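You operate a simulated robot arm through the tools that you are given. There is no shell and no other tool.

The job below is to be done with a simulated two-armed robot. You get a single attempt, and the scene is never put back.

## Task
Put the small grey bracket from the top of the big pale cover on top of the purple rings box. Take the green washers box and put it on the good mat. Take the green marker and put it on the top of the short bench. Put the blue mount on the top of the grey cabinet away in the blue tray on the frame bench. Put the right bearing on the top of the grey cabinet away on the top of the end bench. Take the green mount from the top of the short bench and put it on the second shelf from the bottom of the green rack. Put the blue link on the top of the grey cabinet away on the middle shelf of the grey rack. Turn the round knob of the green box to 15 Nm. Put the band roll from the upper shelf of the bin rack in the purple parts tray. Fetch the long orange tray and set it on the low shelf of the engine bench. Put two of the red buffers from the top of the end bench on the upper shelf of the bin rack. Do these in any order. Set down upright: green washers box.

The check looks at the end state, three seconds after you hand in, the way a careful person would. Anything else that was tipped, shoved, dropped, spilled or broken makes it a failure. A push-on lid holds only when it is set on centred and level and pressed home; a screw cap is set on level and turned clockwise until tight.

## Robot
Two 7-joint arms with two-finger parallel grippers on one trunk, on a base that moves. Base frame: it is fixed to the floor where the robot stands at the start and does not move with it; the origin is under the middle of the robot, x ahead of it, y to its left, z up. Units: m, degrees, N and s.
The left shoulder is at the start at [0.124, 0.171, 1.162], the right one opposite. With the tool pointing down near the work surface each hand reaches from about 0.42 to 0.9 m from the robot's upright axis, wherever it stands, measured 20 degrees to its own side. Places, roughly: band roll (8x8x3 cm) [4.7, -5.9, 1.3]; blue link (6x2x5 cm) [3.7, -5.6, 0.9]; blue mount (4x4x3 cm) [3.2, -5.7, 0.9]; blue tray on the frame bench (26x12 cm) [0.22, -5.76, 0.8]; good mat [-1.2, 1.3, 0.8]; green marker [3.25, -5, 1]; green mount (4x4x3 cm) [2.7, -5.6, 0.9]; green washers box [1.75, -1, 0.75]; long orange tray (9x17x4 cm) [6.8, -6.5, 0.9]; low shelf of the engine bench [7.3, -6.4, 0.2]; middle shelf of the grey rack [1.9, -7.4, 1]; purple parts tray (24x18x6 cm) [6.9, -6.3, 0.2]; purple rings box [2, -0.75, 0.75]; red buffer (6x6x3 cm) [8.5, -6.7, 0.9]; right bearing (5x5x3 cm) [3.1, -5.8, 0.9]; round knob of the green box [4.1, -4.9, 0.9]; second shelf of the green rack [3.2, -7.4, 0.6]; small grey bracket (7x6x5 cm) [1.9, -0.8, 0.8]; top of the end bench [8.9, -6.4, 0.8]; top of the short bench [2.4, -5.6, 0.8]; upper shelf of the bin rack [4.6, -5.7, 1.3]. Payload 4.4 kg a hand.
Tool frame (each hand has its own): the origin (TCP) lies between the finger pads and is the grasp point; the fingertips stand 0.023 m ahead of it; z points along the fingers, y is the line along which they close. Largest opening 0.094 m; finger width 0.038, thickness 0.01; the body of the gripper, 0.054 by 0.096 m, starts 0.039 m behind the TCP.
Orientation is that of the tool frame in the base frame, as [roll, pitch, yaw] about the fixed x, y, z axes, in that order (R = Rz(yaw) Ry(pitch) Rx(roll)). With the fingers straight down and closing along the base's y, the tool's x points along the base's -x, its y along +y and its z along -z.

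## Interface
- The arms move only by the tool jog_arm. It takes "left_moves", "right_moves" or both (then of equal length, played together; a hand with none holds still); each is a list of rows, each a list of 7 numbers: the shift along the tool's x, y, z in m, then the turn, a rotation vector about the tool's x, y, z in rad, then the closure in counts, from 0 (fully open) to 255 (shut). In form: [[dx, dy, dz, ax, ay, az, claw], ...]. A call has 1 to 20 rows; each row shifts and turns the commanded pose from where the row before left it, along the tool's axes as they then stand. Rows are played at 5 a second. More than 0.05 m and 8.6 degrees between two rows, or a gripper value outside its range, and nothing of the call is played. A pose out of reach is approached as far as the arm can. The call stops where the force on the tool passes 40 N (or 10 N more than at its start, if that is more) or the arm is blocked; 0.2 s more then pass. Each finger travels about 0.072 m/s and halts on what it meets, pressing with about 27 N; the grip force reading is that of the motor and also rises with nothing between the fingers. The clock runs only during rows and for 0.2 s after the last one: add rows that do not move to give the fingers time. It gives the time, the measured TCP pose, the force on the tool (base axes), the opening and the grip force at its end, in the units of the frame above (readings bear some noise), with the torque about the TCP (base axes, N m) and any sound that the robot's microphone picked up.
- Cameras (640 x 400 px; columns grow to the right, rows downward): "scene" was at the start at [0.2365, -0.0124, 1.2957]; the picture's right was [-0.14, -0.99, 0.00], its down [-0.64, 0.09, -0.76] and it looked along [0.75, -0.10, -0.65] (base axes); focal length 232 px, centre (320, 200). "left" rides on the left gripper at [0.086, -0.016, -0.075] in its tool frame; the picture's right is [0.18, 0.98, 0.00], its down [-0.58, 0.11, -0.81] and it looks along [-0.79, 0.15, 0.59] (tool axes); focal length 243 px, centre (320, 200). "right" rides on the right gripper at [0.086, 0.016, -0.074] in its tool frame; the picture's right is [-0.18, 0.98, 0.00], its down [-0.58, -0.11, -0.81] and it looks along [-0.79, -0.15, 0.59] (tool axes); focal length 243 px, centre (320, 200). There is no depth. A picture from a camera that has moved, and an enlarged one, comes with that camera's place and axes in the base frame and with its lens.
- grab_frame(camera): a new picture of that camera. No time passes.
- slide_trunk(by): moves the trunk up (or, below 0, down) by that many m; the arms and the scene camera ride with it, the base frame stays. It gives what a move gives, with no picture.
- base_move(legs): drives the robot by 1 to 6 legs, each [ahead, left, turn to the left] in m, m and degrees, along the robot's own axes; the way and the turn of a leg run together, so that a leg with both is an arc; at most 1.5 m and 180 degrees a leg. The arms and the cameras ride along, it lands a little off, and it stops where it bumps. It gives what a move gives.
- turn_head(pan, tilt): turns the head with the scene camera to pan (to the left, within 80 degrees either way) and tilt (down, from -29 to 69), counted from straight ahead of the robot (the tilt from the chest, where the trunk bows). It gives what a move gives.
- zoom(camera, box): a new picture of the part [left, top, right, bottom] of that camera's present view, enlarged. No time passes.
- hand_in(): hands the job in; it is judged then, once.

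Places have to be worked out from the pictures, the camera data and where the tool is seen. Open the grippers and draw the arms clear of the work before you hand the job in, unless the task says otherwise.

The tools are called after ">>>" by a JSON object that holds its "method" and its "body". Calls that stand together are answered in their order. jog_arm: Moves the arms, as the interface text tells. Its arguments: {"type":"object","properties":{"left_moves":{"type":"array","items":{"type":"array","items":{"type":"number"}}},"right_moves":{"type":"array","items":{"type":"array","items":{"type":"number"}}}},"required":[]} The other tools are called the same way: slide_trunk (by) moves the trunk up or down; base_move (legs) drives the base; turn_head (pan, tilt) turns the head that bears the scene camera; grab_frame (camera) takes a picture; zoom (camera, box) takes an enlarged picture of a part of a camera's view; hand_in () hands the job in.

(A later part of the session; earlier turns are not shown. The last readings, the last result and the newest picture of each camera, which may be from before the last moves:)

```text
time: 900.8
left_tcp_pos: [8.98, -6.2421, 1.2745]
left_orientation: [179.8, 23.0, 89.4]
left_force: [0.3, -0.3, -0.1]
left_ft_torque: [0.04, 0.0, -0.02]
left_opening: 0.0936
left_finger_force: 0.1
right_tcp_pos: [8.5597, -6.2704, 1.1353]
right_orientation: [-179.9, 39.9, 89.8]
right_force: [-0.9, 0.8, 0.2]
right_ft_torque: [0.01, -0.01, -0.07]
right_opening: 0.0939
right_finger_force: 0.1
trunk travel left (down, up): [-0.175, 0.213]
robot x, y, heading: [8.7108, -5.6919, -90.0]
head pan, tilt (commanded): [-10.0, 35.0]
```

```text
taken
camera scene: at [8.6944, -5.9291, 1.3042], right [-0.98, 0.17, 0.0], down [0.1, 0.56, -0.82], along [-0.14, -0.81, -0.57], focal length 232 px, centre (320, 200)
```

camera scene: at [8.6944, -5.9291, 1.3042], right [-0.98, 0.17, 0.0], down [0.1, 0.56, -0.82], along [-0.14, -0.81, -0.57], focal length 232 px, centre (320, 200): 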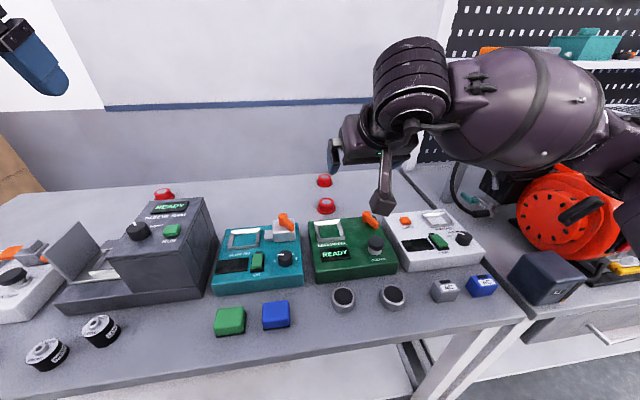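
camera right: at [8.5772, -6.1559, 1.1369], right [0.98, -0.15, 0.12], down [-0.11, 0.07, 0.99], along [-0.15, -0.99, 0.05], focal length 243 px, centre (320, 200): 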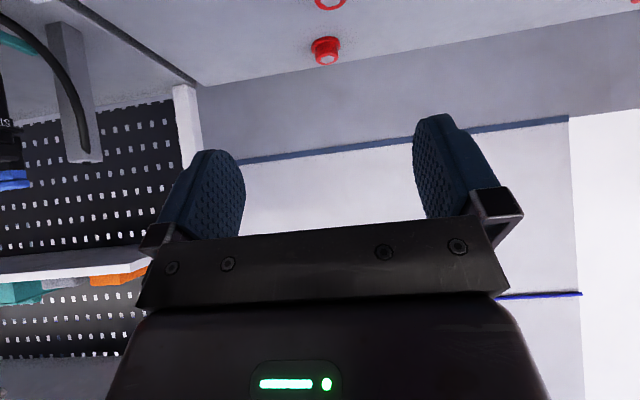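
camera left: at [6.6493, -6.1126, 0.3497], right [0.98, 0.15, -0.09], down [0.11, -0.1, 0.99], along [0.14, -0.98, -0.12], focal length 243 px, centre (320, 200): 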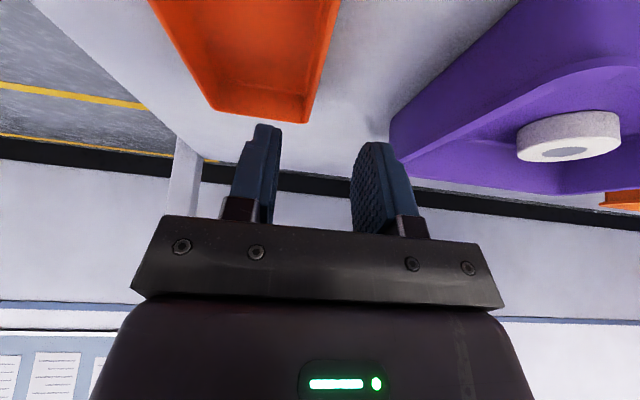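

>>> {"method": "zoom", "body": {"camera": "scene", "box": [295, 165, 375, 225]}}

>>> {"method": "zoom", "body": {"camera": "right", "box": [260, 0, 400, 90]}}

```text
6.67 times, centred on (335, 195) of scene
camera zoom: at [8.6944, -5.9291, 1.3042], right [-0.98, 0.17, 0.0], down [0.1, 0.56, -0.82], along [-0.14, -0.81, -0.57], focal length 1544 px, centre (220, 233)
```

zoom: 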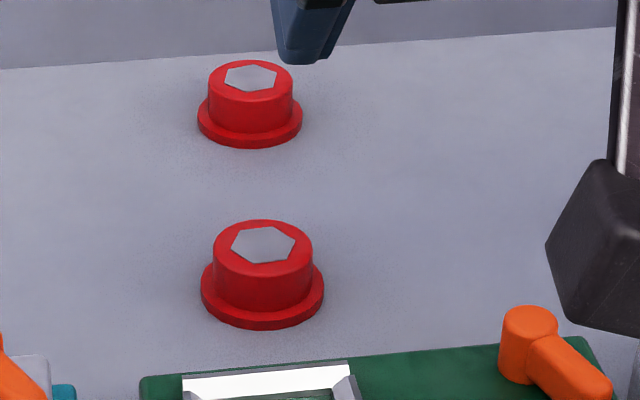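

```text
4.44 times, centred on (330, 45) of right
camera zoom: at [8.5772, -6.1555, 1.1369], right [0.98, -0.15, 0.12], down [-0.11, 0.07, 0.99], along [-0.15, -0.99, 0.05], focal length 1078 px, centre (276, 889)
```

zoom: 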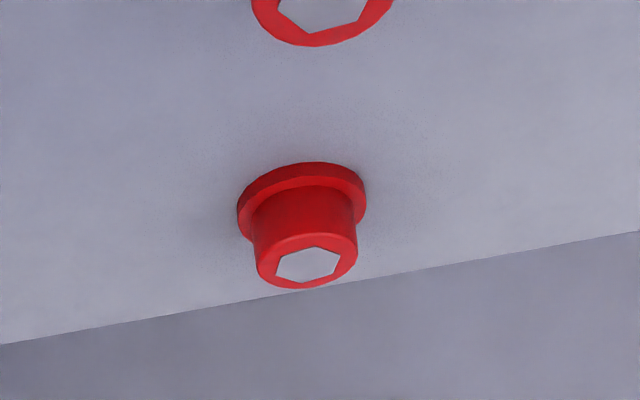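

A third buffer is behind the oven; the two in view are the easier ones. The front one at (8.571,−6.512) should go first with a nearly vertical hand (camera clearance over the device). I set the right hand's tilt to ~8° and move above it.

>>> {"method": "jog_arm", "body": {"right_moves": [[0, 0, 0, 0, 0.139, 0, 0], [0, 0, 0, 0, 0.139, 0, 0], [0, 0, 0, 0, 0.139, 0, 0], [0, 0, 0, 0, 0.139, 0, 0], [-0.0398, 0.0018, 0.0056, 0, 0, 0, 0], [-0.0398, 0.0018, 0.0056, 0, 0, 0, 0], [-0.0398, 0.0018, 0.0056, 0, 0, 0, 0], [-0.0398, 0.0018, 0.0056, 0, 0, 0, 0], [-0.0398, 0.0018, 0.0056, 0, 0, 0, 30], [-0.0398, 0.0018, 0.0056, 0, 0, 0, 40], [0.0059, 0, 0.0421, 0, 0, 0, 40], [0.0059, 0, 0.0421, 0, 0, 0, 40], [0.0042, 0, 0.03, 0, 0, 0, 40], [0, 0, 0, 0, 0, 0, 40]]}}

>>> {"method": "grab_frame", "body": {"camera": "right"}}

>>> {"method": "zoom", "body": {"camera": "scene", "box": [260, 120, 420, 250]}}

```text
time: 903.8
left_tcp_pos: [8.9801, -6.2421, 1.2755]
left_orientation: [179.8, 23.1, 89.4]
left_force: [0.0, 0.7, -0.3]
left_ft_torque: [0.01, -0.02, 0.0]
left_opening: 0.0942
left_finger_force: 0.1
right_tcp_pos: [8.5706, -6.5114, 1.0202]
right_orientation: [-179.8, 8.0, 89.8]
right_force: [-0.1, -0.6, 0.1]
right_ft_torque: [0.02, -0.01, -0.02]
right_opening: 0.0791
right_finger_force: 0.1
trunk travel left (down, up): [-0.175, 0.213]
robot x, y, heading: [8.7063, -5.6901, -89.9]
head pan, tilt (commanded): [-10.0, 35.0]
```

```text
taken
camera right: at [8.5867, -6.4147, 1.0822], right [0.98, -0.19, 0.02], down [-0.11, -0.46, 0.88], along [-0.15, -0.87, -0.48], focal length 243 px, centre (320, 200)
```

right: 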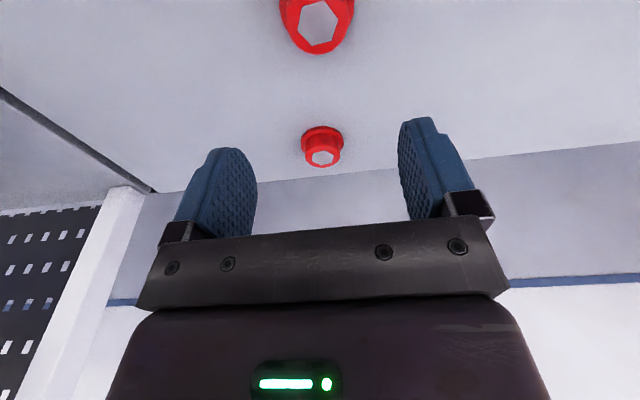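

```text
3.08 times, centred on (340, 185) of scene
camera zoom: at [8.6946, -5.9287, 1.3043], right [-0.98, 0.17, 0.0], down [0.1, 0.56, -0.82], along [-0.14, -0.81, -0.57], focal length 713 px, centre (258, 246)
```

zoom: 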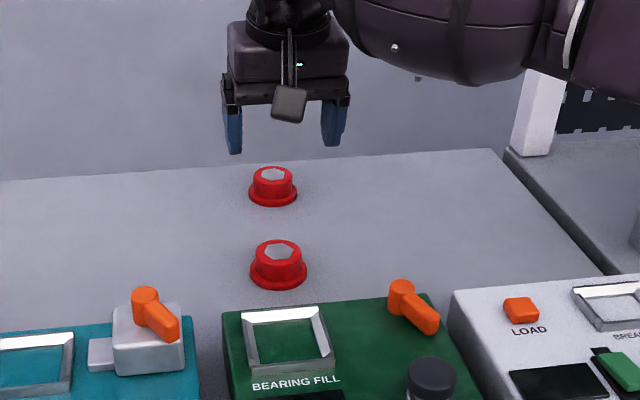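

Aligned. I descend and close on the dome above its flange.

>>> {"method": "jog_arm", "body": {"right_moves": [[0.0056, 0.001, 0.0396, 0, 0, 0, 40], [0.0056, 0, 0.0396, 0, 0, 0, 40], [0.0049, 0, 0.0347, 0, 0, 0, 40], [0.0022, 0, 0.0158, 0, 0, 0, 40], [0, 0, 0, 0, 0, 0, 40]]}}

>>> {"method": "grab_frame", "body": {"camera": "right"}}

```text
time: 905.0
left_tcp_pos: [8.9793, -6.2405, 1.276]
left_orientation: [179.8, 23.1, 89.4]
left_force: [0.2, -0.1, 0.0]
left_ft_torque: [0.0, -0.02, -0.01]
left_opening: 0.0942
left_finger_force: 0.1
right_tcp_pos: [8.5705, -6.5116, 0.8891]
right_orientation: [-179.8, 8.0, 89.7]
right_force: [0.3, -1.0, 0.2]
right_ft_torque: [0.0, -0.04, -0.02]
right_opening: 0.0794
right_finger_force: 0.1
trunk travel left (down, up): [-0.175, 0.213]
robot x, y, heading: [8.7088, -5.6872, -90.1]
head pan, tilt (commanded): [-10.0, 35.0]
```

```text
taken
camera right: at [8.5873, -6.4149, 0.9504], right [0.98, -0.19, 0.02], down [-0.11, -0.46, 0.88], along [-0.15, -0.87, -0.48], focal length 243 px, centre (320, 200)
```

right: 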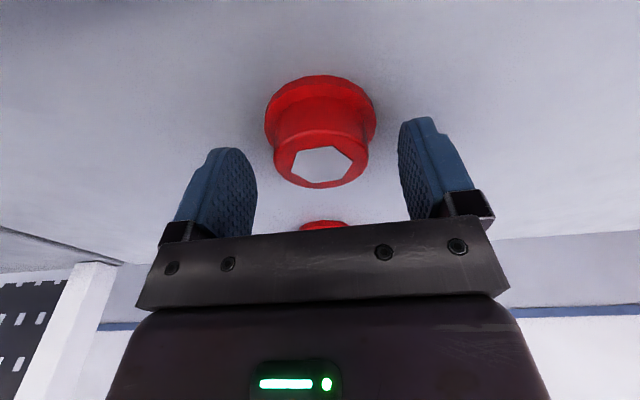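

>>> {"method": "jog_arm", "body": {"right_moves": [[0.0003, 0, 0.002, 0, 0, 0, 40], [0, 0, 0, 0, 0, 0, 120], [0, 0, 0, 0, 0, 0, 200], [0, 0, 0, 0, 0, 0, 200], [0, 0, 0, 0, 0, 0, 200], [-0.0006, 0, -0.004, 0, 0, 0, 200], [-0.0007, 0, -0.005, 0, 0, 0, 200], [-0.0011, 0, -0.008, 0, 0, 0, 200], [0, 0, 0, 0, 0, 0, 200]]}}

>>> {"method": "grab_frame", "body": {"camera": "right"}}

```text
time: 907.0
left_tcp_pos: [8.9805, -6.2422, 1.276]
left_orientation: [179.9, 23.0, 89.4]
left_force: [-0.1, 0.5, 0.6]
left_ft_torque: [-0.01, -0.01, 0.03]
left_opening: 0.0941
left_finger_force: 0.0
right_tcp_pos: [8.5705, -6.5115, 0.9035]
right_orientation: [-180.0, 7.9, 89.8]
right_force: [0.5, 0.1, -0.8]
right_ft_torque: [-0.02, 0.05, 0.0]
right_opening: 0.0458
right_finger_force: 27.3
trunk travel left (down, up): [-0.175, 0.213]
robot x, y, heading: [8.7128, -5.6904, -89.8]
head pan, tilt (commanded): [-10.0, 35.0]
```

```text
taken
camera right: at [8.5876, -6.4146, 0.9653], right [0.98, -0.19, 0.02], down [-0.11, -0.46, 0.88], along [-0.15, -0.87, -0.48], focal length 243 px, centre (320, 200)
```

right: 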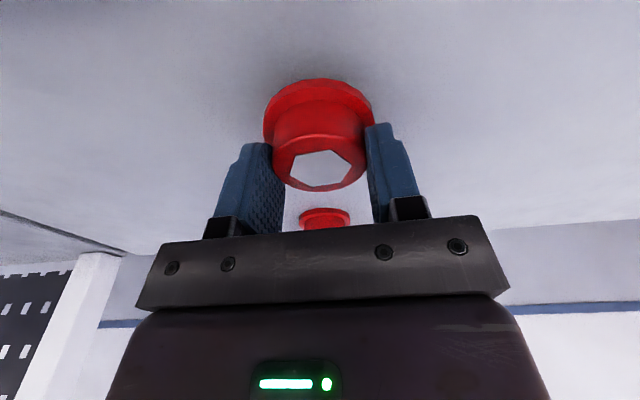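

The first buffer is held. I lift and retract it.

>>> {"method": "jog_arm", "body": {"right_moves": [[-0.0028, 0, -0.0198, 0, 0, 0, 200], [-0.0049, 0, -0.0347, 0, 0, 0, 200], [-0.0063, 0, -0.0446, 0, 0, 0, 200], [-0.0063, 0, -0.0446, 0, 0, 0, 200], [-0.0063, 0, -0.0446, 0, 0, 0, 200], [-0.0063, 0, -0.0446, 0, 0, 0, 200], [0.0446, 0, -0.0063, 0, 0, 0, 200], [0.0446, 0, -0.0063, 0, 0, 0, 200], [0.0446, 0, -0.0063, 0, 0, 0, 200], [0.0446, 0, -0.0063, 0, 0, 0, 200], [0.0446, 0, -0.0063, 0, 0, 0, 200], [0.0446, 0, -0.0063, 0, 0, 0, 200], [0, 0, 0, 0, 0, 0, 200]]}}

>>> {"method": "grab_frame", "body": {"camera": "right"}}

```text
time: 909.8
left_tcp_pos: [8.979, -6.2432, 1.2742]
left_orientation: [179.8, 23.1, 89.4]
left_force: [0.6, -0.9, -0.7]
left_ft_torque: [-0.02, 0.01, -0.02]
left_opening: 0.0943
left_finger_force: 0.1
right_tcp_pos: [8.5724, -6.2407, 1.1397]
right_orientation: [-179.9, 7.9, 89.7]
right_force: [0.2, -0.4, -1.2]
right_ft_torque: [0.0, -0.04, -0.01]
right_opening: 0.046
right_finger_force: 26.4
trunk travel left (down, up): [-0.175, 0.213]
robot x, y, heading: [8.71, -5.6857, -90.0]
head pan, tilt (commanded): [-10.0, 35.0]
```

```text
taken
camera right: at [8.5886, -6.145, 1.2007], right [0.98, -0.19, 0.02], down [-0.11, -0.46, 0.88], along [-0.15, -0.87, -0.48], focal length 243 px, centre (320, 200)
```

right: 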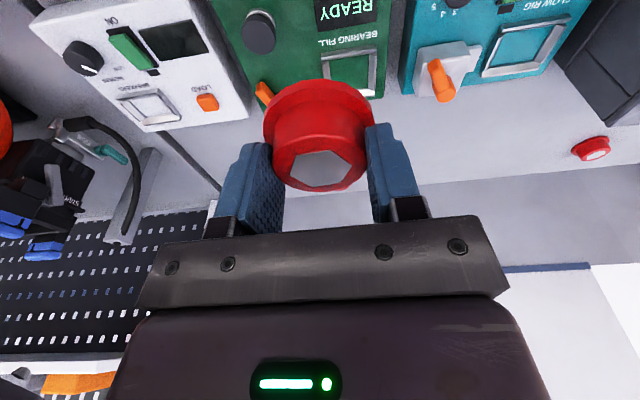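

I raise and retract the right hand, then shift right so that the left hand can reach the rear buffer.

>>> {"method": "jog_arm", "body": {"right_moves": [[-0.0063, 0, -0.0446, 0, 0, 0, 200], [-0.0063, 0, -0.0446, 0, 0, 0, 200], [-0.0063, 0, -0.0446, 0, 0, 0, 200], [0.0446, 0, -0.0063, 0, 0, 0, 200], [0.0446, 0, -0.0063, 0, 0, 0, 200], [0, 0, 0, 0, 0, 0, 200]]}}

>>> {"method": "base_move", "body": {"legs": [[0, -0.33, 0]]}}

>>> {"method": "jog_arm", "body": {"left_moves": [[0, 0, 0, 0, -0.1, 0, 0], [0, 0, 0, 0, -0.1, 0, 0], [0, 0, 0, 0, -0.1, 0, 20], [0, -0.03, 0, 0, 0, 0, 40], [0, -0.03, 0, 0, 0, 0, 40], [0, -0.03, 0, 0, 0, 0, 40], [0, 0, 0, 0, 0, 0, 40]]}}

>>> {"method": "turn_head", "body": {"pan": 10, "tilt": 35}}

>>> {"method": "grab_frame", "body": {"camera": "scene"}}

>>> {"method": "grab_frame", "body": {"camera": "left"}}

```text
time: 911.2
left_tcp_pos: [8.9805, -6.2434, 1.275]
left_orientation: [179.8, 23.0, 89.4]
left_force: [0.5, 0.2, -0.8]
left_ft_torque: [-0.01, -0.01, -0.02]
left_opening: 0.0938
left_finger_force: 0.1
right_tcp_pos: [8.5728, -6.1519, 1.2734]
right_orientation: [-179.9, 7.9, 89.9]
right_force: [0.0, -0.9, -0.9]
right_ft_torque: [0.0, -0.01, -0.03]
right_opening: 0.0459
right_finger_force: 27.3
trunk travel left (down, up): [-0.175, 0.213]
robot x, y, heading: [8.707, -5.6885, -89.9]
head pan, tilt (commanded): [-10.0, 35.0]
```

```text
time: 914.7
left_tcp_pos: [8.6508, -6.2414, 1.2752]
left_orientation: [179.8, 23.1, 89.6]
left_force: [0.2, 0.0, -0.6]
left_ft_torque: [-0.01, -0.02, -0.01]
left_opening: 0.0942
left_finger_force: 0.1
right_tcp_pos: [8.2438, -6.1529, 1.2749]
right_orientation: [-179.9, 8.0, 90.1]
right_force: [-0.7, 0.1, 0.0]
right_ft_torque: [0.01, 0.01, -0.04]
right_opening: 0.0457
right_finger_force: 27.6
trunk travel left (down, up): [-0.175, 0.213]
robot x, y, heading: [8.3801, -5.6877, -89.8]
head pan, tilt (commanded): [-10.0, 35.0]
```

```text
time: 916.3
left_tcp_pos: [8.5609, -6.2416, 1.2756]
left_orientation: [179.8, 40.3, 89.5]
left_force: [-0.2, 0.7, 0.3]
left_ft_torque: [0.01, 0.0, -0.02]
left_opening: 0.0791
left_finger_force: 0.1
right_tcp_pos: [8.2448, -6.1526, 1.2753]
right_orientation: [-180.0, 8.0, 90.0]
right_force: [0.9, 0.3, -0.5]
right_ft_torque: [0.01, 0.04, 0.0]
right_opening: 0.0458
right_finger_force: 26.9
trunk travel left (down, up): [-0.175, 0.213]
robot x, y, heading: [8.3789, -5.6874, -89.8]
head pan, tilt (commanded): [-10.0, 35.0]
```

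```text
time: 917.1
left_tcp_pos: [8.5608, -6.241, 1.2728]
left_orientation: [179.8, 40.2, 89.6]
left_force: [-0.6, -0.2, 0.4]
left_ft_torque: [-0.01, 0.01, 0.01]
left_opening: 0.0793
left_finger_force: 0.1
right_tcp_pos: [8.2431, -6.1529, 1.2749]
right_orientation: [-179.9, 7.9, 89.9]
right_force: [-0.2, -0.1, -0.9]
right_ft_torque: [0.02, 0.01, 0.03]
right_opening: 0.0461
right_finger_force: 26.8
trunk travel left (down, up): [-0.175, 0.213]
robot x, y, heading: [8.3778, -5.6916, -89.6]
head pan, tilt (commanded): [10.0, 35.0]
```

```text
taken
camera scene: at [8.3957, -5.93, 1.3041], right [-0.98, -0.18, 0.0], down [-0.1, 0.56, -0.82], along [0.15, -0.81, -0.57], focal length 232 px, centre (320, 200)
```

scene: 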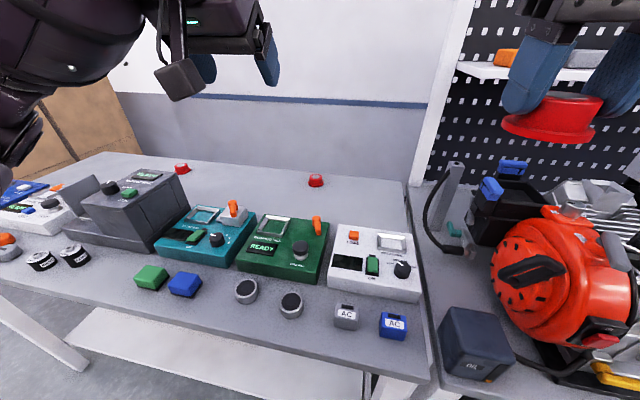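

```text
taken
camera left: at [8.5448, -6.1278, 1.2764], right [0.98, 0.14, -0.12], down [0.11, 0.08, 0.99], along [0.14, -0.99, 0.06], focal length 243 px, centre (320, 200)
```

left: 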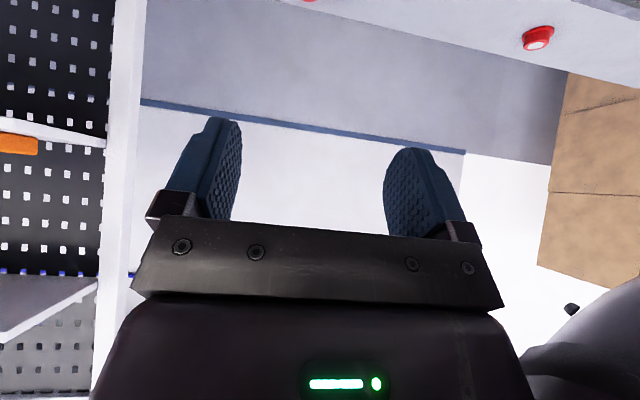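

>>> {"method": "jog_arm", "body": {"left_moves": [[-0.011, -0.0013, 0.0418, 0, 0, 0, 40], [-0.011, -0.0013, 0.0418, 0, 0, 0, 40], [-0.011, -0.0013, 0.0418, 0, 0, 0, 40], [-0.011, -0.0013, 0.0418, 0, 0, 0, 40], [-0.011, -0.0013, 0.0418, 0, 0, 0, 40], [-0.011, -0.0013, 0.0418, 0, 0, 0, 40], [-0.011, -0.0013, 0.0418, 0, 0, 0, 40], [-0.011, -0.0013, 0.0418, 0, 0, 0, 40], [-0.011, -0.0013, 0.0418, 0, 0, 0, 40], [-0.011, -0.0013, 0.0418, 0, 0, 0, 40], [-0.011, -0.0013, 0.0418, 0, 0, 0, 40], [0, 0, 0, 0, 0, 0, 40]]}}

>>> {"method": "grab_frame", "body": {"camera": "left"}}

>>> {"method": "zoom", "body": {"camera": "scene", "box": [220, 110, 400, 240]}}

```text
time: 919.7
left_tcp_pos: [8.5464, -6.6328, 1.0042]
left_orientation: [179.8, 40.3, 89.5]
left_force: [0.3, -0.4, 0.0]
left_ft_torque: [-0.05, 0.01, -0.02]
left_opening: 0.079
left_finger_force: 0.0
right_tcp_pos: [8.2448, -6.1526, 1.2749]
right_orientation: [-179.9, 8.0, 89.9]
right_force: [0.1, 0.3, -0.1]
right_ft_torque: [-0.01, 0.02, 0.02]
right_opening: 0.046
right_finger_force: 27.0
trunk travel left (down, up): [-0.175, 0.213]
robot x, y, heading: [8.3827, -5.6893, -89.8]
head pan, tilt (commanded): [10.0, 35.0]
```

```text
taken
camera left: at [8.53, -6.5176, 1.0055], right [0.98, 0.13, -0.12], down [0.11, 0.08, 0.99], along [0.14, -0.99, 0.06], focal length 243 px, centre (320, 200)
```

left: 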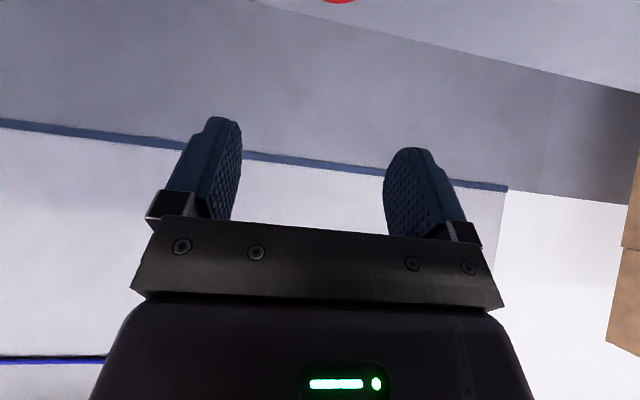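

```text
3.08 times, centred on (310, 175) of scene
camera zoom: at [8.3963, -5.9295, 1.3043], right [-0.98, -0.18, 0.0], down [-0.1, 0.56, -0.82], along [0.15, -0.81, -0.57], focal length 713 px, centre (351, 277)
```

zoom: 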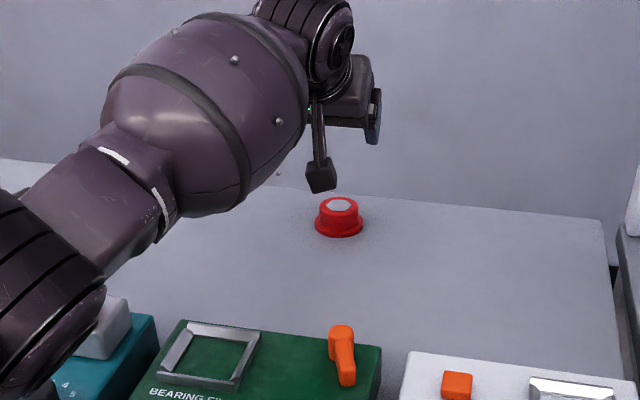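

>>> {"method": "jog_arm", "body": {"left_moves": [[0.0105, 0, 0.0397, 0, 0, 0, 40], [0.0105, 0, 0.0397, 0, 0, 0, 40], [0, 0, 0, 0, 0, 0, 40]]}}

>>> {"method": "grab_frame", "body": {"camera": "left"}}

```text
time: 920.5
left_tcp_pos: [8.545, -6.654, 0.9354]
left_orientation: [179.8, 40.3, 89.5]
left_force: [-0.7, 0.6, 0.0]
left_ft_torque: [-0.03, 0.01, 0.0]
left_opening: 0.0793
left_finger_force: 0.0
left hand out of reach, approached as far as the arm can: row 2
right_tcp_pos: [8.2441, -6.153, 1.2741]
right_orientation: [-179.9, 8.0, 90.0]
right_force: [-0.9, -0.9, -1.2]
right_ft_torque: [-0.01, -0.01, -0.01]
right_opening: 0.0456
right_finger_force: 26.8
trunk travel left (down, up): [-0.175, 0.213]
robot x, y, heading: [8.3816, -5.6882, -89.6]
head pan, tilt (commanded): [10.0, 35.0]
```

```text
taken
camera left: at [8.5295, -6.5395, 0.9374], right [0.98, 0.13, -0.12], down [0.11, 0.08, 0.99], along [0.14, -0.99, 0.06], focal length 243 px, centre (320, 200)
```

left: 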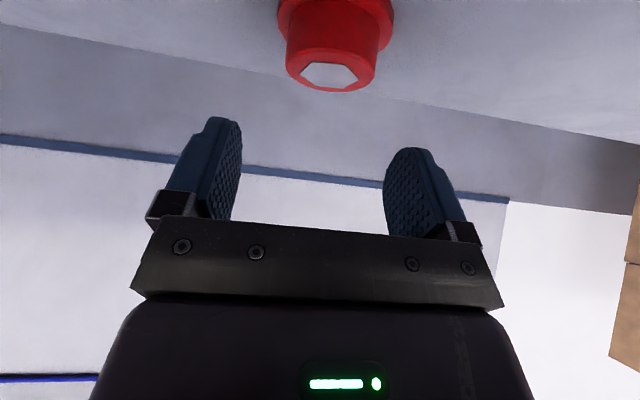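

At the arm's limit; 3 cm closer will do. I nudge the base forward and refine.

>>> {"method": "base_move", "body": {"legs": [[0.03, 0, 0]]}}

>>> {"method": "grab_frame", "body": {"camera": "left"}}

```text
time: 921.3
left_tcp_pos: [8.5462, -6.6842, 0.9372]
left_orientation: [179.9, 40.3, 89.5]
left_force: [-1.0, 0.1, -0.8]
left_ft_torque: [-0.01, 0.02, 0.0]
left_opening: 0.079
left_finger_force: 0.0
right_tcp_pos: [8.2453, -6.1813, 1.2752]
right_orientation: [180.0, 7.9, 90.0]
right_force: [0.4, -0.7, -1.6]
right_ft_torque: [0.01, 0.0, 0.01]
right_opening: 0.0458
right_finger_force: 27.5
trunk travel left (down, up): [-0.175, 0.213]
robot x, y, heading: [8.381, -5.717, -89.7]
head pan, tilt (commanded): [10.0, 35.0]
```

```text
taken
camera left: at [8.5298, -6.5692, 0.9385], right [0.98, 0.14, -0.12], down [0.11, 0.08, 0.99], along [0.14, -0.99, 0.06], focal length 243 px, centre (320, 200)
```

left: 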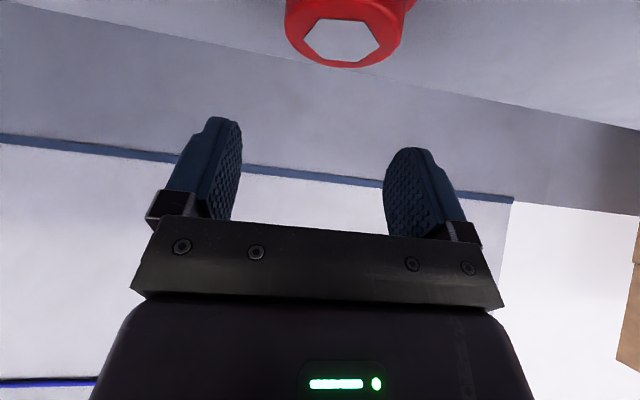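

>>> {"method": "jog_arm", "body": {"left_moves": [[0.0175, 0, 0.006, 0, 0, 0, 40], [0.0145, 0, 0.0125, 0, 0, 0, 40], [0.0075, 0, 0.0075, 0, 0, 0, 40], [0, 0, 0, 0, 0, 0, 40]]}}

>>> {"method": "grab_frame", "body": {"camera": "left"}}

>>> {"method": "zoom", "body": {"camera": "scene", "box": [220, 110, 400, 240]}}

```text
time: 922.3
left_tcp_pos: [8.5457, -6.6708, 0.8905]
left_orientation: [179.9, 40.4, 89.6]
left_force: [-0.3, -0.1, 0.0]
left_ft_torque: [0.01, 0.02, -0.02]
left_opening: 0.0793
left_finger_force: 0.2
right_tcp_pos: [8.2442, -6.1826, 1.2758]
right_orientation: [-179.9, 8.0, 90.0]
right_force: [0.4, -0.7, -1.5]
right_ft_torque: [0.03, -0.04, 0.0]
right_opening: 0.0459
right_finger_force: 27.2
trunk travel left (down, up): [-0.175, 0.213]
robot x, y, heading: [8.3827, -5.7184, -89.8]
head pan, tilt (commanded): [10.0, 35.0]
```

```text
taken
camera left: at [8.5294, -6.5553, 0.8922], right [0.98, 0.14, -0.12], down [0.11, 0.08, 0.99], along [0.14, -0.99, 0.06], focal length 243 px, centre (320, 200)
```

left: 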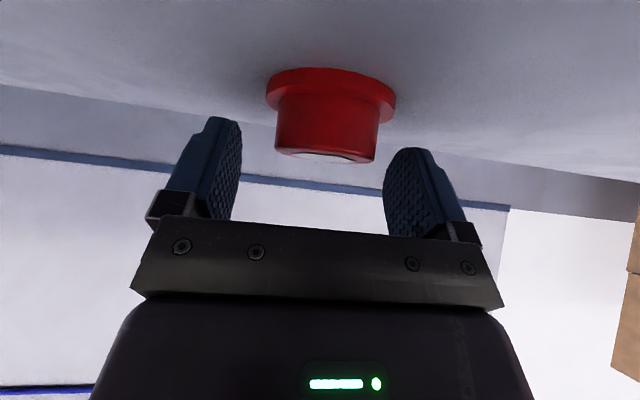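

```text
3.08 times, centred on (310, 175) of scene
camera zoom: at [8.3958, -5.9593, 1.3042], right [-0.98, -0.18, 0.0], down [-0.1, 0.56, -0.82], along [0.15, -0.81, -0.57], focal length 713 px, centre (351, 277)
```

zoom: 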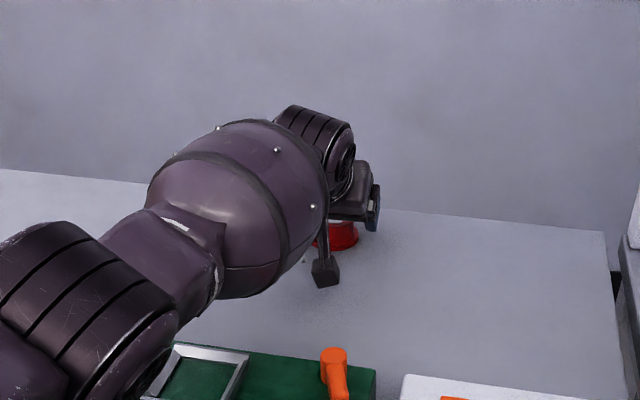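

>>> {"method": "jog_arm", "body": {"left_moves": [[0.001, 0.003, 0.0012, 0, 0, 0, 40], [0, 0, 0, 0, 0, 0, 120], [0, 0, 0, 0, 0, 0, 200], [0, 0, 0, 0, 0, 0, 200], [0, 0, 0, 0, 0, 0, 200]]}}

>>> {"method": "jog_arm", "body": {"left_moves": [[-0.0026, 0, -0.003, 0, 0, 0, 200], [-0.0032, 0, -0.0038, 0, 0, 0, 200], [-0.0052, 0, -0.0061, 0, 0, 0, 200], [-0.0065, 0, -0.0076, 0, 0, 0, 200], [0, 0, 0, 0, 0, 0, 200]]}}

>>> {"method": "grab_frame", "body": {"camera": "left"}}

```text
time: 923.5
left_tcp_pos: [8.5483, -6.6696, 0.8895]
left_orientation: [179.7, 40.2, 89.6]
left_force: [0.4, -0.1, 0.7]
left_ft_torque: [-0.03, 0.0, -0.02]
left_opening: 0.046
left_finger_force: 27.6
right_tcp_pos: [8.2454, -6.1818, 1.2767]
right_orientation: [-179.8, 8.0, 90.1]
right_force: [0.6, 0.1, -0.9]
right_ft_torque: [0.0, 0.01, 0.02]
right_opening: 0.0457
right_finger_force: 27.3
trunk travel left (down, up): [-0.175, 0.213]
robot x, y, heading: [8.3787, -5.7196, -90.0]
head pan, tilt (commanded): [10.0, 35.0]
```

```text
time: 924.7
left_tcp_pos: [8.5482, -6.6705, 0.9153]
left_orientation: [179.8, 40.3, 89.6]
left_force: [-0.8, -0.8, -0.8]
left_ft_torque: [0.02, 0.01, -0.03]
left_opening: 0.0461
left_finger_force: 26.7
right_tcp_pos: [8.2448, -6.1817, 1.2762]
right_orientation: [-179.8, 7.9, 90.0]
right_force: [0.3, 0.7, 0.2]
right_ft_torque: [0.02, -0.02, 0.02]
right_opening: 0.0459
right_finger_force: 27.1
trunk travel left (down, up): [-0.175, 0.213]
robot x, y, heading: [8.3819, -5.7191, -89.9]
head pan, tilt (commanded): [10.0, 35.0]
```

```text
taken
camera left: at [8.5328, -6.5559, 0.9173], right [0.98, 0.14, -0.12], down [0.11, 0.08, 0.99], along [0.14, -0.99, 0.06], focal length 243 px, centre (320, 200)
```

left: 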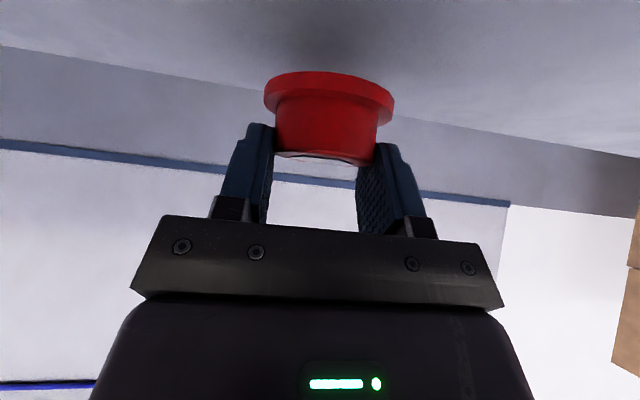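

Both buffers are held. I lift and retract, then back away from the bench.

>>> {"method": "jog_arm", "body": {"left_moves": [[-0.013, 0, -0.0153, 0, 0, 0, 200], [-0.0194, 0, -0.0229, 0, 0, 0, 200], [-0.0259, 0, -0.0305, 0, 0, 0, 200], [-0.0259, 0, -0.0305, 0, 0, 0, 200], [-0.0259, 0, -0.0305, 0, 0, 0, 200], [-0.0259, 0, -0.0305, 0, 0, 0, 200], [-0.0259, 0, -0.0305, 0, 0, 0, 200], [0.0305, 0, -0.0259, 0, 0, 0, 200], [0.0305, 0, -0.0259, 0, 0, 0, 200], [0.0305, 0, -0.0259, 0, 0, 0, 200], [0.0305, 0, -0.0259, 0, 0, 0, 200], [0.0305, 0, -0.0259, 0, 0, 0, 200], [0.0305, 0, -0.0259, 0, 0, 0, 200], [0.0305, 0, -0.0259, 0, 0, 0, 200], [0.0305, 0, -0.0259, 0, 0, 0, 200], [0.0305, 0, -0.0259, 0, 0, 0, 200], [0, 0, 0, 0, 0, 0, 200]]}}

>>> {"method": "base_move", "body": {"legs": [[-0.4, 0, 0]]}}

>>> {"method": "grab_frame", "body": {"camera": "scene"}}

```text
time: 928.3
left_tcp_pos: [8.5491, -6.3097, 1.1648]
left_orientation: [179.9, 40.1, 89.5]
left_force: [0.1, 0.2, -1.6]
left_ft_torque: [0.03, -0.04, 0.02]
left_opening: 0.0461
left_finger_force: 26.7
right_tcp_pos: [8.2445, -6.1827, 1.2748]
right_orientation: [-179.9, 8.0, 90.0]
right_force: [0.4, -0.1, -0.5]
right_ft_torque: [0.01, 0.0, 0.03]
right_opening: 0.0459
right_finger_force: 26.6
trunk travel left (down, up): [-0.175, 0.213]
robot x, y, heading: [8.3792, -5.7229, -90.0]
head pan, tilt (commanded): [10.0, 35.0]
```

```text
time: 930.8
left_tcp_pos: [8.5487, -5.9076, 1.1658]
left_orientation: [179.9, 40.3, 89.6]
left_force: [0.3, 0.1, -0.8]
left_ft_torque: [0.02, 0.02, 0.04]
left_opening: 0.0462
left_finger_force: 26.2
right_tcp_pos: [8.2437, -5.7792, 1.2756]
right_orientation: [-179.9, 8.0, 90.0]
right_force: [0.9, -0.2, -0.5]
right_ft_torque: [0.02, 0.01, 0.02]
right_opening: 0.0455
right_finger_force: 26.9
trunk travel left (down, up): [-0.175, 0.213]
robot x, y, heading: [8.3794, -5.3166, -89.7]
head pan, tilt (commanded): [10.0, 35.0]
```

```text
taken
camera scene: at [8.3939, -5.5561, 1.3041], right [-0.98, -0.18, 0.0], down [-0.1, 0.56, -0.82], along [0.15, -0.81, -0.57], focal length 232 px, centre (320, 200)
```

scene: 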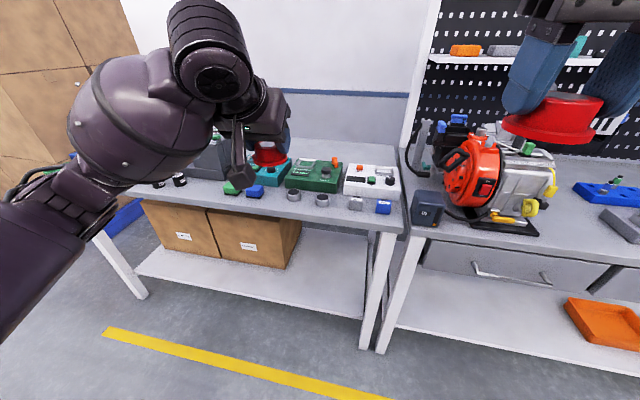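

Now to the bin rack by the south aisle. I drive west along the front of the benches, turn to face +y, and go down the gap.

>>> {"method": "base_move", "body": {"legs": [[-0.05, -1.3, 0], [0, -1.25, 0], [0, 0, 90], [0, 0, 90]]}}

>>> {"method": "slide_trunk", "body": {"by": 0.2}}

>>> {"method": "turn_head", "body": {"pan": 30, "tilt": 25}}

>>> {"method": "grab_frame", "body": {"camera": "scene"}}

```text
time: 961.0
left_tcp_pos: [5.6454, -4.6895, 1.165]
left_orientation: [179.8, 40.4, -89.6]
left_force: [-0.6, 0.4, -0.2]
left_ft_torque: [-0.03, 0.01, -0.03]
left_opening: 0.0456
left_finger_force: 27.1
right_tcp_pos: [5.9514, -4.814, 1.2747]
right_orientation: [-179.9, 8.0, -89.0]
right_force: [-1.1, 0.7, -0.5]
right_ft_torque: [0.0, 0.06, 0.01]
right_opening: 0.0456
right_finger_force: 27.1
trunk travel left (down, up): [-0.175, 0.213]
robot x, y, heading: [5.8229, -5.2811, 91.0]
head pan, tilt (commanded): [10.0, 35.0]
```

```text
time: 963.1
left_tcp_pos: [5.6449, -4.6872, 1.3651]
left_orientation: [179.8, 40.3, -89.5]
left_force: [-0.5, 0.4, -0.3]
left_ft_torque: [-0.05, 0.0, 0.02]
left_opening: 0.0458
left_finger_force: 27.0
right_tcp_pos: [5.9516, -4.8136, 1.4754]
right_orientation: [-179.9, 7.8, -89.1]
right_force: [-1.3, -0.5, -1.0]
right_ft_torque: [0.01, 0.0, 0.0]
right_opening: 0.0457
right_finger_force: 27.4
trunk travel left (down, up): [-0.375, 0.013]
robot x, y, heading: [5.8248, -5.2796, 91.3]
head pan, tilt (commanded): [10.0, 35.0]
```

```text
time: 964.0
left_tcp_pos: [5.6442, -4.6897, 1.3651]
left_orientation: [179.8, 40.2, -89.7]
left_force: [0.1, 1.2, -0.1]
left_ft_torque: [-0.04, 0.02, 0.02]
left_opening: 0.0456
left_finger_force: 27.0
right_tcp_pos: [5.951, -4.8134, 1.4751]
right_orientation: [-179.9, 8.0, -89.1]
right_force: [0.2, 0.1, -1.6]
right_ft_torque: [0.0, -0.05, -0.01]
right_opening: 0.0455
right_finger_force: 26.3
trunk travel left (down, up): [-0.375, 0.013]
robot x, y, heading: [5.8211, -5.2764, 91.2]
head pan, tilt (commanded): [30.0, 25.0]
```

```text
taken
camera scene: at [5.7746, -5.1433, 1.5302], right [0.86, 0.52, 0.0], down [0.22, -0.36, -0.91], along [-0.47, 0.78, -0.42], focal length 232 px, centre (320, 200)
```

scene: 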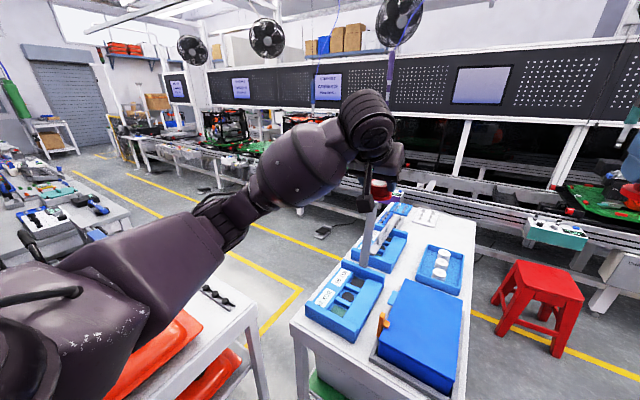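

>>> {"method": "base_move", "body": {"legs": [[-1.43, 0, -1.2], [0, 0.95, 0]]}}

>>> {"method": "turn_head", "body": {"pan": 10, "tilt": 20}}

>>> {"method": "grab_frame", "body": {"camera": "scene"}}

```text
time: 979.4
left_tcp_pos: [4.7184, -6.1028, 1.3656]
left_orientation: [179.8, 40.4, -91.3]
left_force: [0.4, -0.8, -0.2]
left_ft_torque: [0.01, 0.01, -0.05]
left_opening: 0.0459
left_finger_force: 26.8
right_tcp_pos: [5.0212, -6.2362, 1.4747]
right_orientation: [-179.9, 7.9, -90.8]
right_force: [0.7, 0.2, -0.6]
right_ft_torque: [0.02, 0.01, 0.0]
right_opening: 0.0455
right_finger_force: 27.3
trunk travel left (down, up): [-0.375, 0.013]
robot x, y, heading: [4.8818, -6.6989, 89.6]
head pan, tilt (commanded): [30.0, 25.0]
```

```text
time: 980.2
left_tcp_pos: [4.7172, -6.1034, 1.3661]
left_orientation: [179.7, 40.2, -91.3]
left_force: [-1.0, 0.0, -1.0]
left_ft_torque: [0.02, 0.02, 0.02]
left_opening: 0.0459
left_finger_force: 27.1
right_tcp_pos: [5.0202, -6.2364, 1.475]
right_orientation: [-179.9, 7.8, -90.7]
right_force: [-0.1, 0.9, -0.4]
right_ft_torque: [-0.02, 0.03, 0.04]
right_opening: 0.0454
right_finger_force: 26.8
trunk travel left (down, up): [-0.375, 0.013]
robot x, y, heading: [4.876, -6.6992, 89.5]
head pan, tilt (commanded): [10.0, 20.0]
```

```text
taken
camera scene: at [4.8639, -6.5492, 1.5383], right [0.99, 0.16, 0.0], down [0.06, -0.34, -0.94], along [-0.15, 0.93, -0.34], focal length 232 px, centre (320, 200)
```

scene: 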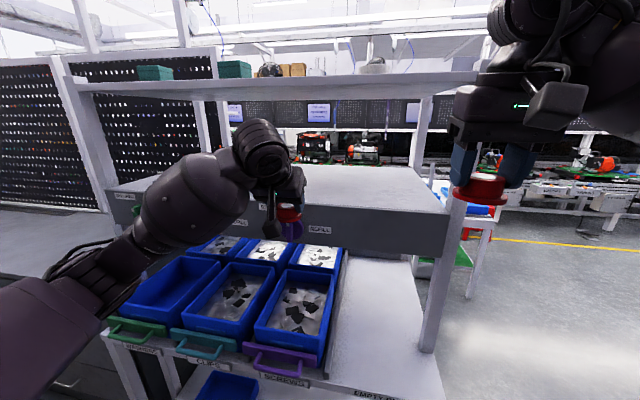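

Shelf's right end is at x≈5.08. I shift 0.15 m left so both hands have free shelf ahead, then bring the left buffer in over the shelf.

>>> {"method": "base_move", "body": {"legs": [[0, 0.15, 0.5]]}}

>>> {"method": "jog_arm", "body": {"left_moves": [[-0.0162, 0, -0.0191, 0, 0, 0, 200], [-0.0301, 0, 0.0256, 0, 0, 0, 200], [-0.0301, 0, 0.0256, 0, 0, 0, 200], [0, 0, 0, 0, 0, 0, 200]]}}

>>> {"method": "grab_frame", "body": {"camera": "left"}}

>>> {"method": "grab_frame", "body": {"camera": "scene"}}

```text
time: 982.1
left_tcp_pos: [4.5627, -6.1032, 1.3647]
left_orientation: [179.8, 40.3, -90.8]
left_force: [0.7, 0.2, -0.2]
left_ft_torque: [0.0, 0.01, 0.02]
left_opening: 0.046
left_finger_force: 26.6
right_tcp_pos: [4.8672, -6.2344, 1.475]
right_orientation: [-179.9, 8.0, -90.4]
right_force: [-0.4, -0.1, -0.3]
right_ft_torque: [-0.01, -0.01, 0.04]
right_opening: 0.0455
right_finger_force: 27.3
trunk travel left (down, up): [-0.375, 0.013]
robot x, y, heading: [4.7279, -6.6936, 89.9]
head pan, tilt (commanded): [10.0, 20.0]
```

```text
time: 983.1
left_tcp_pos: [4.5646, -6.0248, 1.3896]
left_orientation: [179.9, 40.3, -90.9]
left_force: [-0.6, 0.1, -1.2]
left_ft_torque: [0.02, -0.01, 0.02]
left_opening: 0.0458
left_finger_force: 26.6
right_tcp_pos: [4.8673, -6.2342, 1.4753]
right_orientation: [-179.9, 8.1, -90.4]
right_force: [-0.1, 0.1, -0.8]
right_ft_torque: [-0.01, -0.02, 0.01]
right_opening: 0.0455
right_finger_force: 27.3
trunk travel left (down, up): [-0.375, 0.013]
robot x, y, heading: [4.7278, -6.6979, 89.7]
head pan, tilt (commanded): [10.0, 20.0]
```

```text
taken
camera left: at [4.5785, -6.1388, 1.3917], right [-0.98, -0.13, -0.12], down [-0.11, -0.08, 0.99], along [-0.14, 0.99, 0.06], focal length 243 px, centre (320, 200)
```

left: 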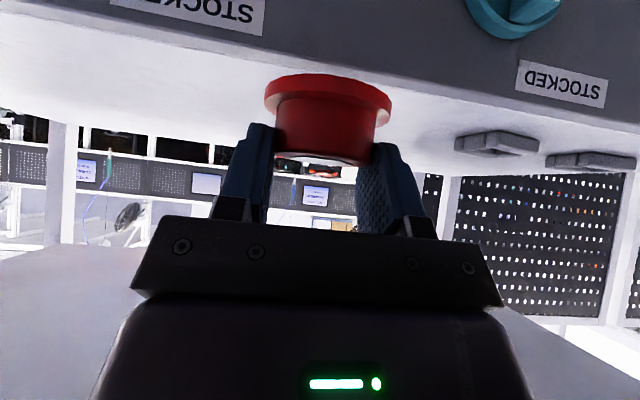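

```text
taken
camera scene: at [4.7126, -6.549, 1.5384], right [0.99, 0.17, 0.0], down [0.06, -0.34, -0.94], along [-0.16, 0.93, -0.34], focal length 232 px, centre (320, 200)
```

scene: 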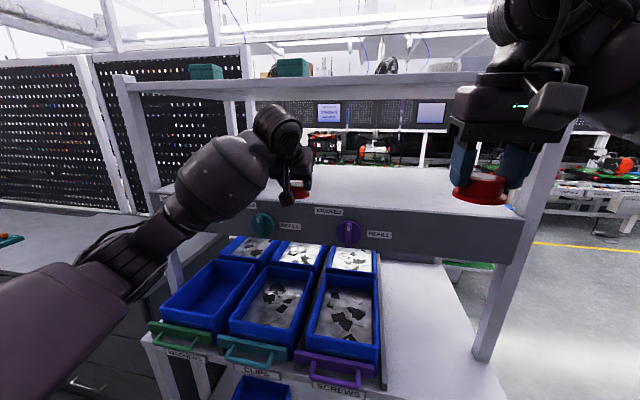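

>>> {"method": "jog_arm", "body": {"left_moves": [[-0.0301, 0, 0.0256, 0, 0, 0, 200], [-0.0301, 0, 0.0256, 0, 0, 0, 200], [0.0065, 0, 0.0076, 0, 0, 0, 200], [0.0065, 0, 0.0076, 0, 0, 0, 200], [0, 0, 0, 0, 0, 0, 200]]}}

>>> {"method": "grab_frame", "body": {"camera": "left"}}

>>> {"method": "zoom", "body": {"camera": "scene", "box": [200, 60, 400, 230]}}

```text
time: 984.4
left_tcp_pos: [4.5649, -5.9452, 1.3696]
left_orientation: [179.9, 40.3, -90.9]
left_force: [0.3, -1.2, -2.4]
left_ft_torque: [0.0, -0.02, -0.02]
left_opening: 0.0459
left_finger_force: 27.0
right_tcp_pos: [4.8673, -6.2347, 1.4756]
right_orientation: [-179.9, 7.9, -90.4]
right_force: [-0.9, -0.2, -0.5]
right_ft_torque: [0.0, -0.02, 0.01]
right_opening: 0.0453
right_finger_force: 26.8
trunk travel left (down, up): [-0.375, 0.013]
robot x, y, heading: [4.7307, -6.6956, 89.9]
head pan, tilt (commanded): [10.0, 20.0]
```

```text
taken
camera left: at [4.5795, -6.0599, 1.3709], right [-0.98, -0.13, -0.12], down [-0.11, -0.08, 0.99], along [-0.14, 0.99, 0.06], focal length 243 px, centre (320, 200)
```

left: 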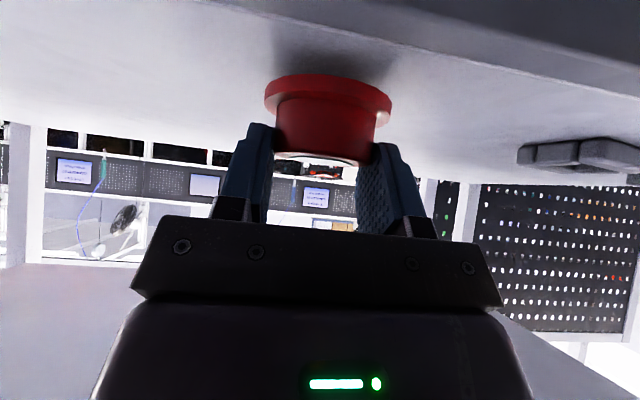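

```text
2.35 times, centred on (300, 145) of scene
camera zoom: at [4.713, -6.5487, 1.5384], right [0.99, 0.17, 0.0], down [0.06, -0.34, -0.94], along [-0.16, 0.93, -0.34], focal length 545 px, centre (367, 329)
```

zoom: 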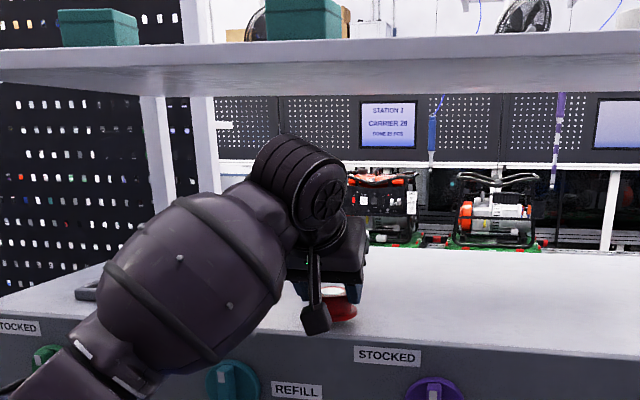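

>>> {"method": "jog_arm", "body": {"left_moves": [[0.0019, 0, 0.0023, 0, 0, 0, 200], [0.0019, 0, 0.0023, 0, 0, 0, 200], [0, 0, 0, 0, 0, 0, 200]]}}

```text
time: 985.1
left_tcp_pos: [4.5654, -5.9463, 1.3642]
left_orientation: [179.8, 40.2, -90.9]
left_force: [0.3, 0.4, -0.4]
left_ft_torque: [0.0, -0.01, 0.01]
left_opening: 0.0455
left_finger_force: 27.1
right_tcp_pos: [4.867, -6.2334, 1.4743]
right_orientation: [-179.9, 7.9, -90.5]
right_force: [0.6, -0.7, -0.9]
right_ft_torque: [0.03, 0.02, -0.01]
right_opening: 0.0453
right_finger_force: 26.5
trunk travel left (down, up): [-0.375, 0.013]
robot x, y, heading: [4.7273, -6.695, 90.1]
head pan, tilt (commanded): [10.0, 20.0]
```

>>> {"method": "jog_arm", "body": {"left_moves": [[0.0016, 0, 0.0019, 0, 0, 0, 200], [0.0016, 0, 0.0019, 0, 0, 0, 200], [0, 0, 0, 0, 0, 0, 200]]}}

```text
time: 986.0
left_tcp_pos: [4.564, -5.9461, 1.3594]
left_orientation: [179.7, 40.2, -90.9]
left_force: [-1.0, 0.6, -0.3]
left_ft_torque: [0.01, 0.0, 0.0]
left_opening: 0.0457
left_finger_force: 27.0
right_tcp_pos: [4.8664, -6.235, 1.4752]
right_orientation: [-179.9, 7.9, -90.4]
right_force: [-0.5, 0.3, -0.3]
right_ft_torque: [0.03, -0.02, 0.0]
right_opening: 0.0456
right_finger_force: 26.8
trunk travel left (down, up): [-0.375, 0.013]
robot x, y, heading: [4.7273, -6.6956, 90.0]
head pan, tilt (commanded): [10.0, 20.0]
```

>>> {"method": "jog_arm", "body": {"left_moves": [[0.0016, 0, 0.0019, 0, 0, 0, 200], [0.0016, 0, 0.0019, 0, 0, 0, 200], [0, 0, 0, 0, 0, 0, 200]]}}

>>> {"method": "grab_frame", "body": {"camera": "left"}}

```text
time: 986.8
left_tcp_pos: [4.5643, -5.9474, 1.3579]
left_orientation: [179.8, 40.5, -90.8]
left_force: [-2.2, 6.0, 22.3]
left_ft_torque: [0.35, 0.07, 0.01]
left_opening: 0.0462
left_finger_force: 27.0
right_tcp_pos: [4.8671, -6.2363, 1.4751]
right_orientation: [-179.8, 8.1, -90.4]
right_force: [-0.5, -1.0, -1.0]
right_ft_torque: [0.01, 0.02, -0.03]
right_opening: 0.0452
right_finger_force: 27.7
trunk travel left (down, up): [-0.375, 0.013]
robot x, y, heading: [4.7301, -6.6967, 90.0]
head pan, tilt (commanded): [10.0, 20.0]
```

```text
taken
camera left: at [4.5793, -6.061, 1.3584], right [-0.98, -0.13, -0.12], down [-0.11, -0.08, 0.99], along [-0.14, 0.99, 0.07], focal length 243 px, centre (320, 200)
```

left: 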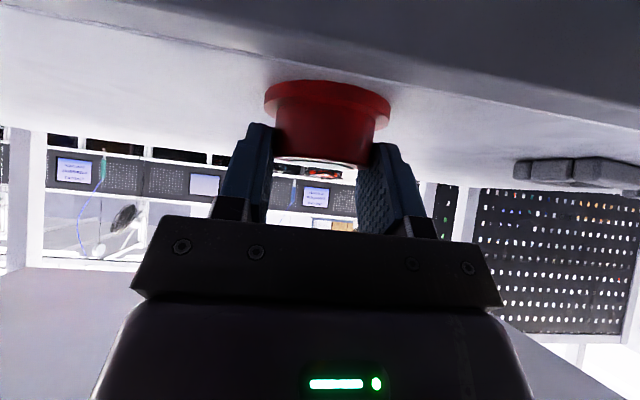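

Contact with the shelf. I unload, open, rise slightly and draw back.

>>> {"method": "jog_arm", "body": {"left_moves": [[-0.0013, 0, -0.0015, 0, 0, 0, 200], [0, 0, 0, 0, 0, 0, 120], [0, 0, 0, 0, 0, 0, 80], [0, 0, 0, 0, 0, 0, 50], [0, 0, 0, 0, 0, 0, 50], [-0.0026, 0, -0.0031, 0, 0, 0, 50], [0.0229, 0, -0.0194, 0, 0, 0, 50], [0.0305, 0, -0.0259, 0, 0, 0, 50], [0.0305, 0, -0.0259, 0, 0, 0, 50], [0.0305, 0, -0.0259, 0, 0, 0, 50], [0.0305, 0, -0.0259, 0, 0, 0, 0], [0, 0, 0, 0, 0, 0, 0]]}}

>>> {"method": "grab_frame", "body": {"camera": "left"}}

>>> {"method": "zoom", "body": {"camera": "scene", "box": [200, 60, 400, 230]}}

```text
time: 989.4
left_tcp_pos: [4.5637, -6.1352, 1.3589]
left_orientation: [179.7, 40.2, -90.9]
left_force: [-0.7, 0.3, -0.3]
left_ft_torque: [-0.02, 0.04, -0.02]
left_opening: 0.0943
left_finger_force: 0.0
right_tcp_pos: [4.8682, -6.2329, 1.4752]
right_orientation: [-179.9, 8.0, -90.5]
right_force: [-0.1, 0.9, -0.5]
right_ft_torque: [-0.03, 0.04, 0.0]
right_opening: 0.0456
right_finger_force: 26.5
trunk travel left (down, up): [-0.375, 0.013]
robot x, y, heading: [4.7295, -6.6971, 89.4]
head pan, tilt (commanded): [10.0, 20.0]
```

```text
taken
camera left: at [4.5789, -6.2495, 1.361], right [-0.98, -0.13, -0.12], down [-0.11, -0.07, 0.99], along [-0.14, 0.99, 0.06], focal length 243 px, centre (320, 200)
```

left: 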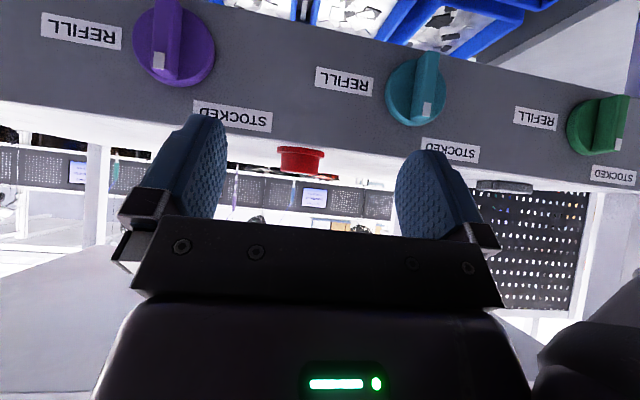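

```text
2.35 times, centred on (300, 145) of scene
camera zoom: at [4.714, -6.5474, 1.5383], right [0.99, 0.17, 0.0], down [0.06, -0.34, -0.94], along [-0.16, 0.93, -0.34], focal length 545 px, centre (367, 329)
```

zoom: 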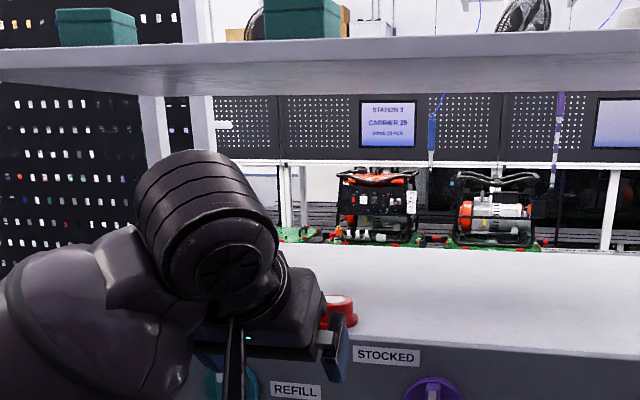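

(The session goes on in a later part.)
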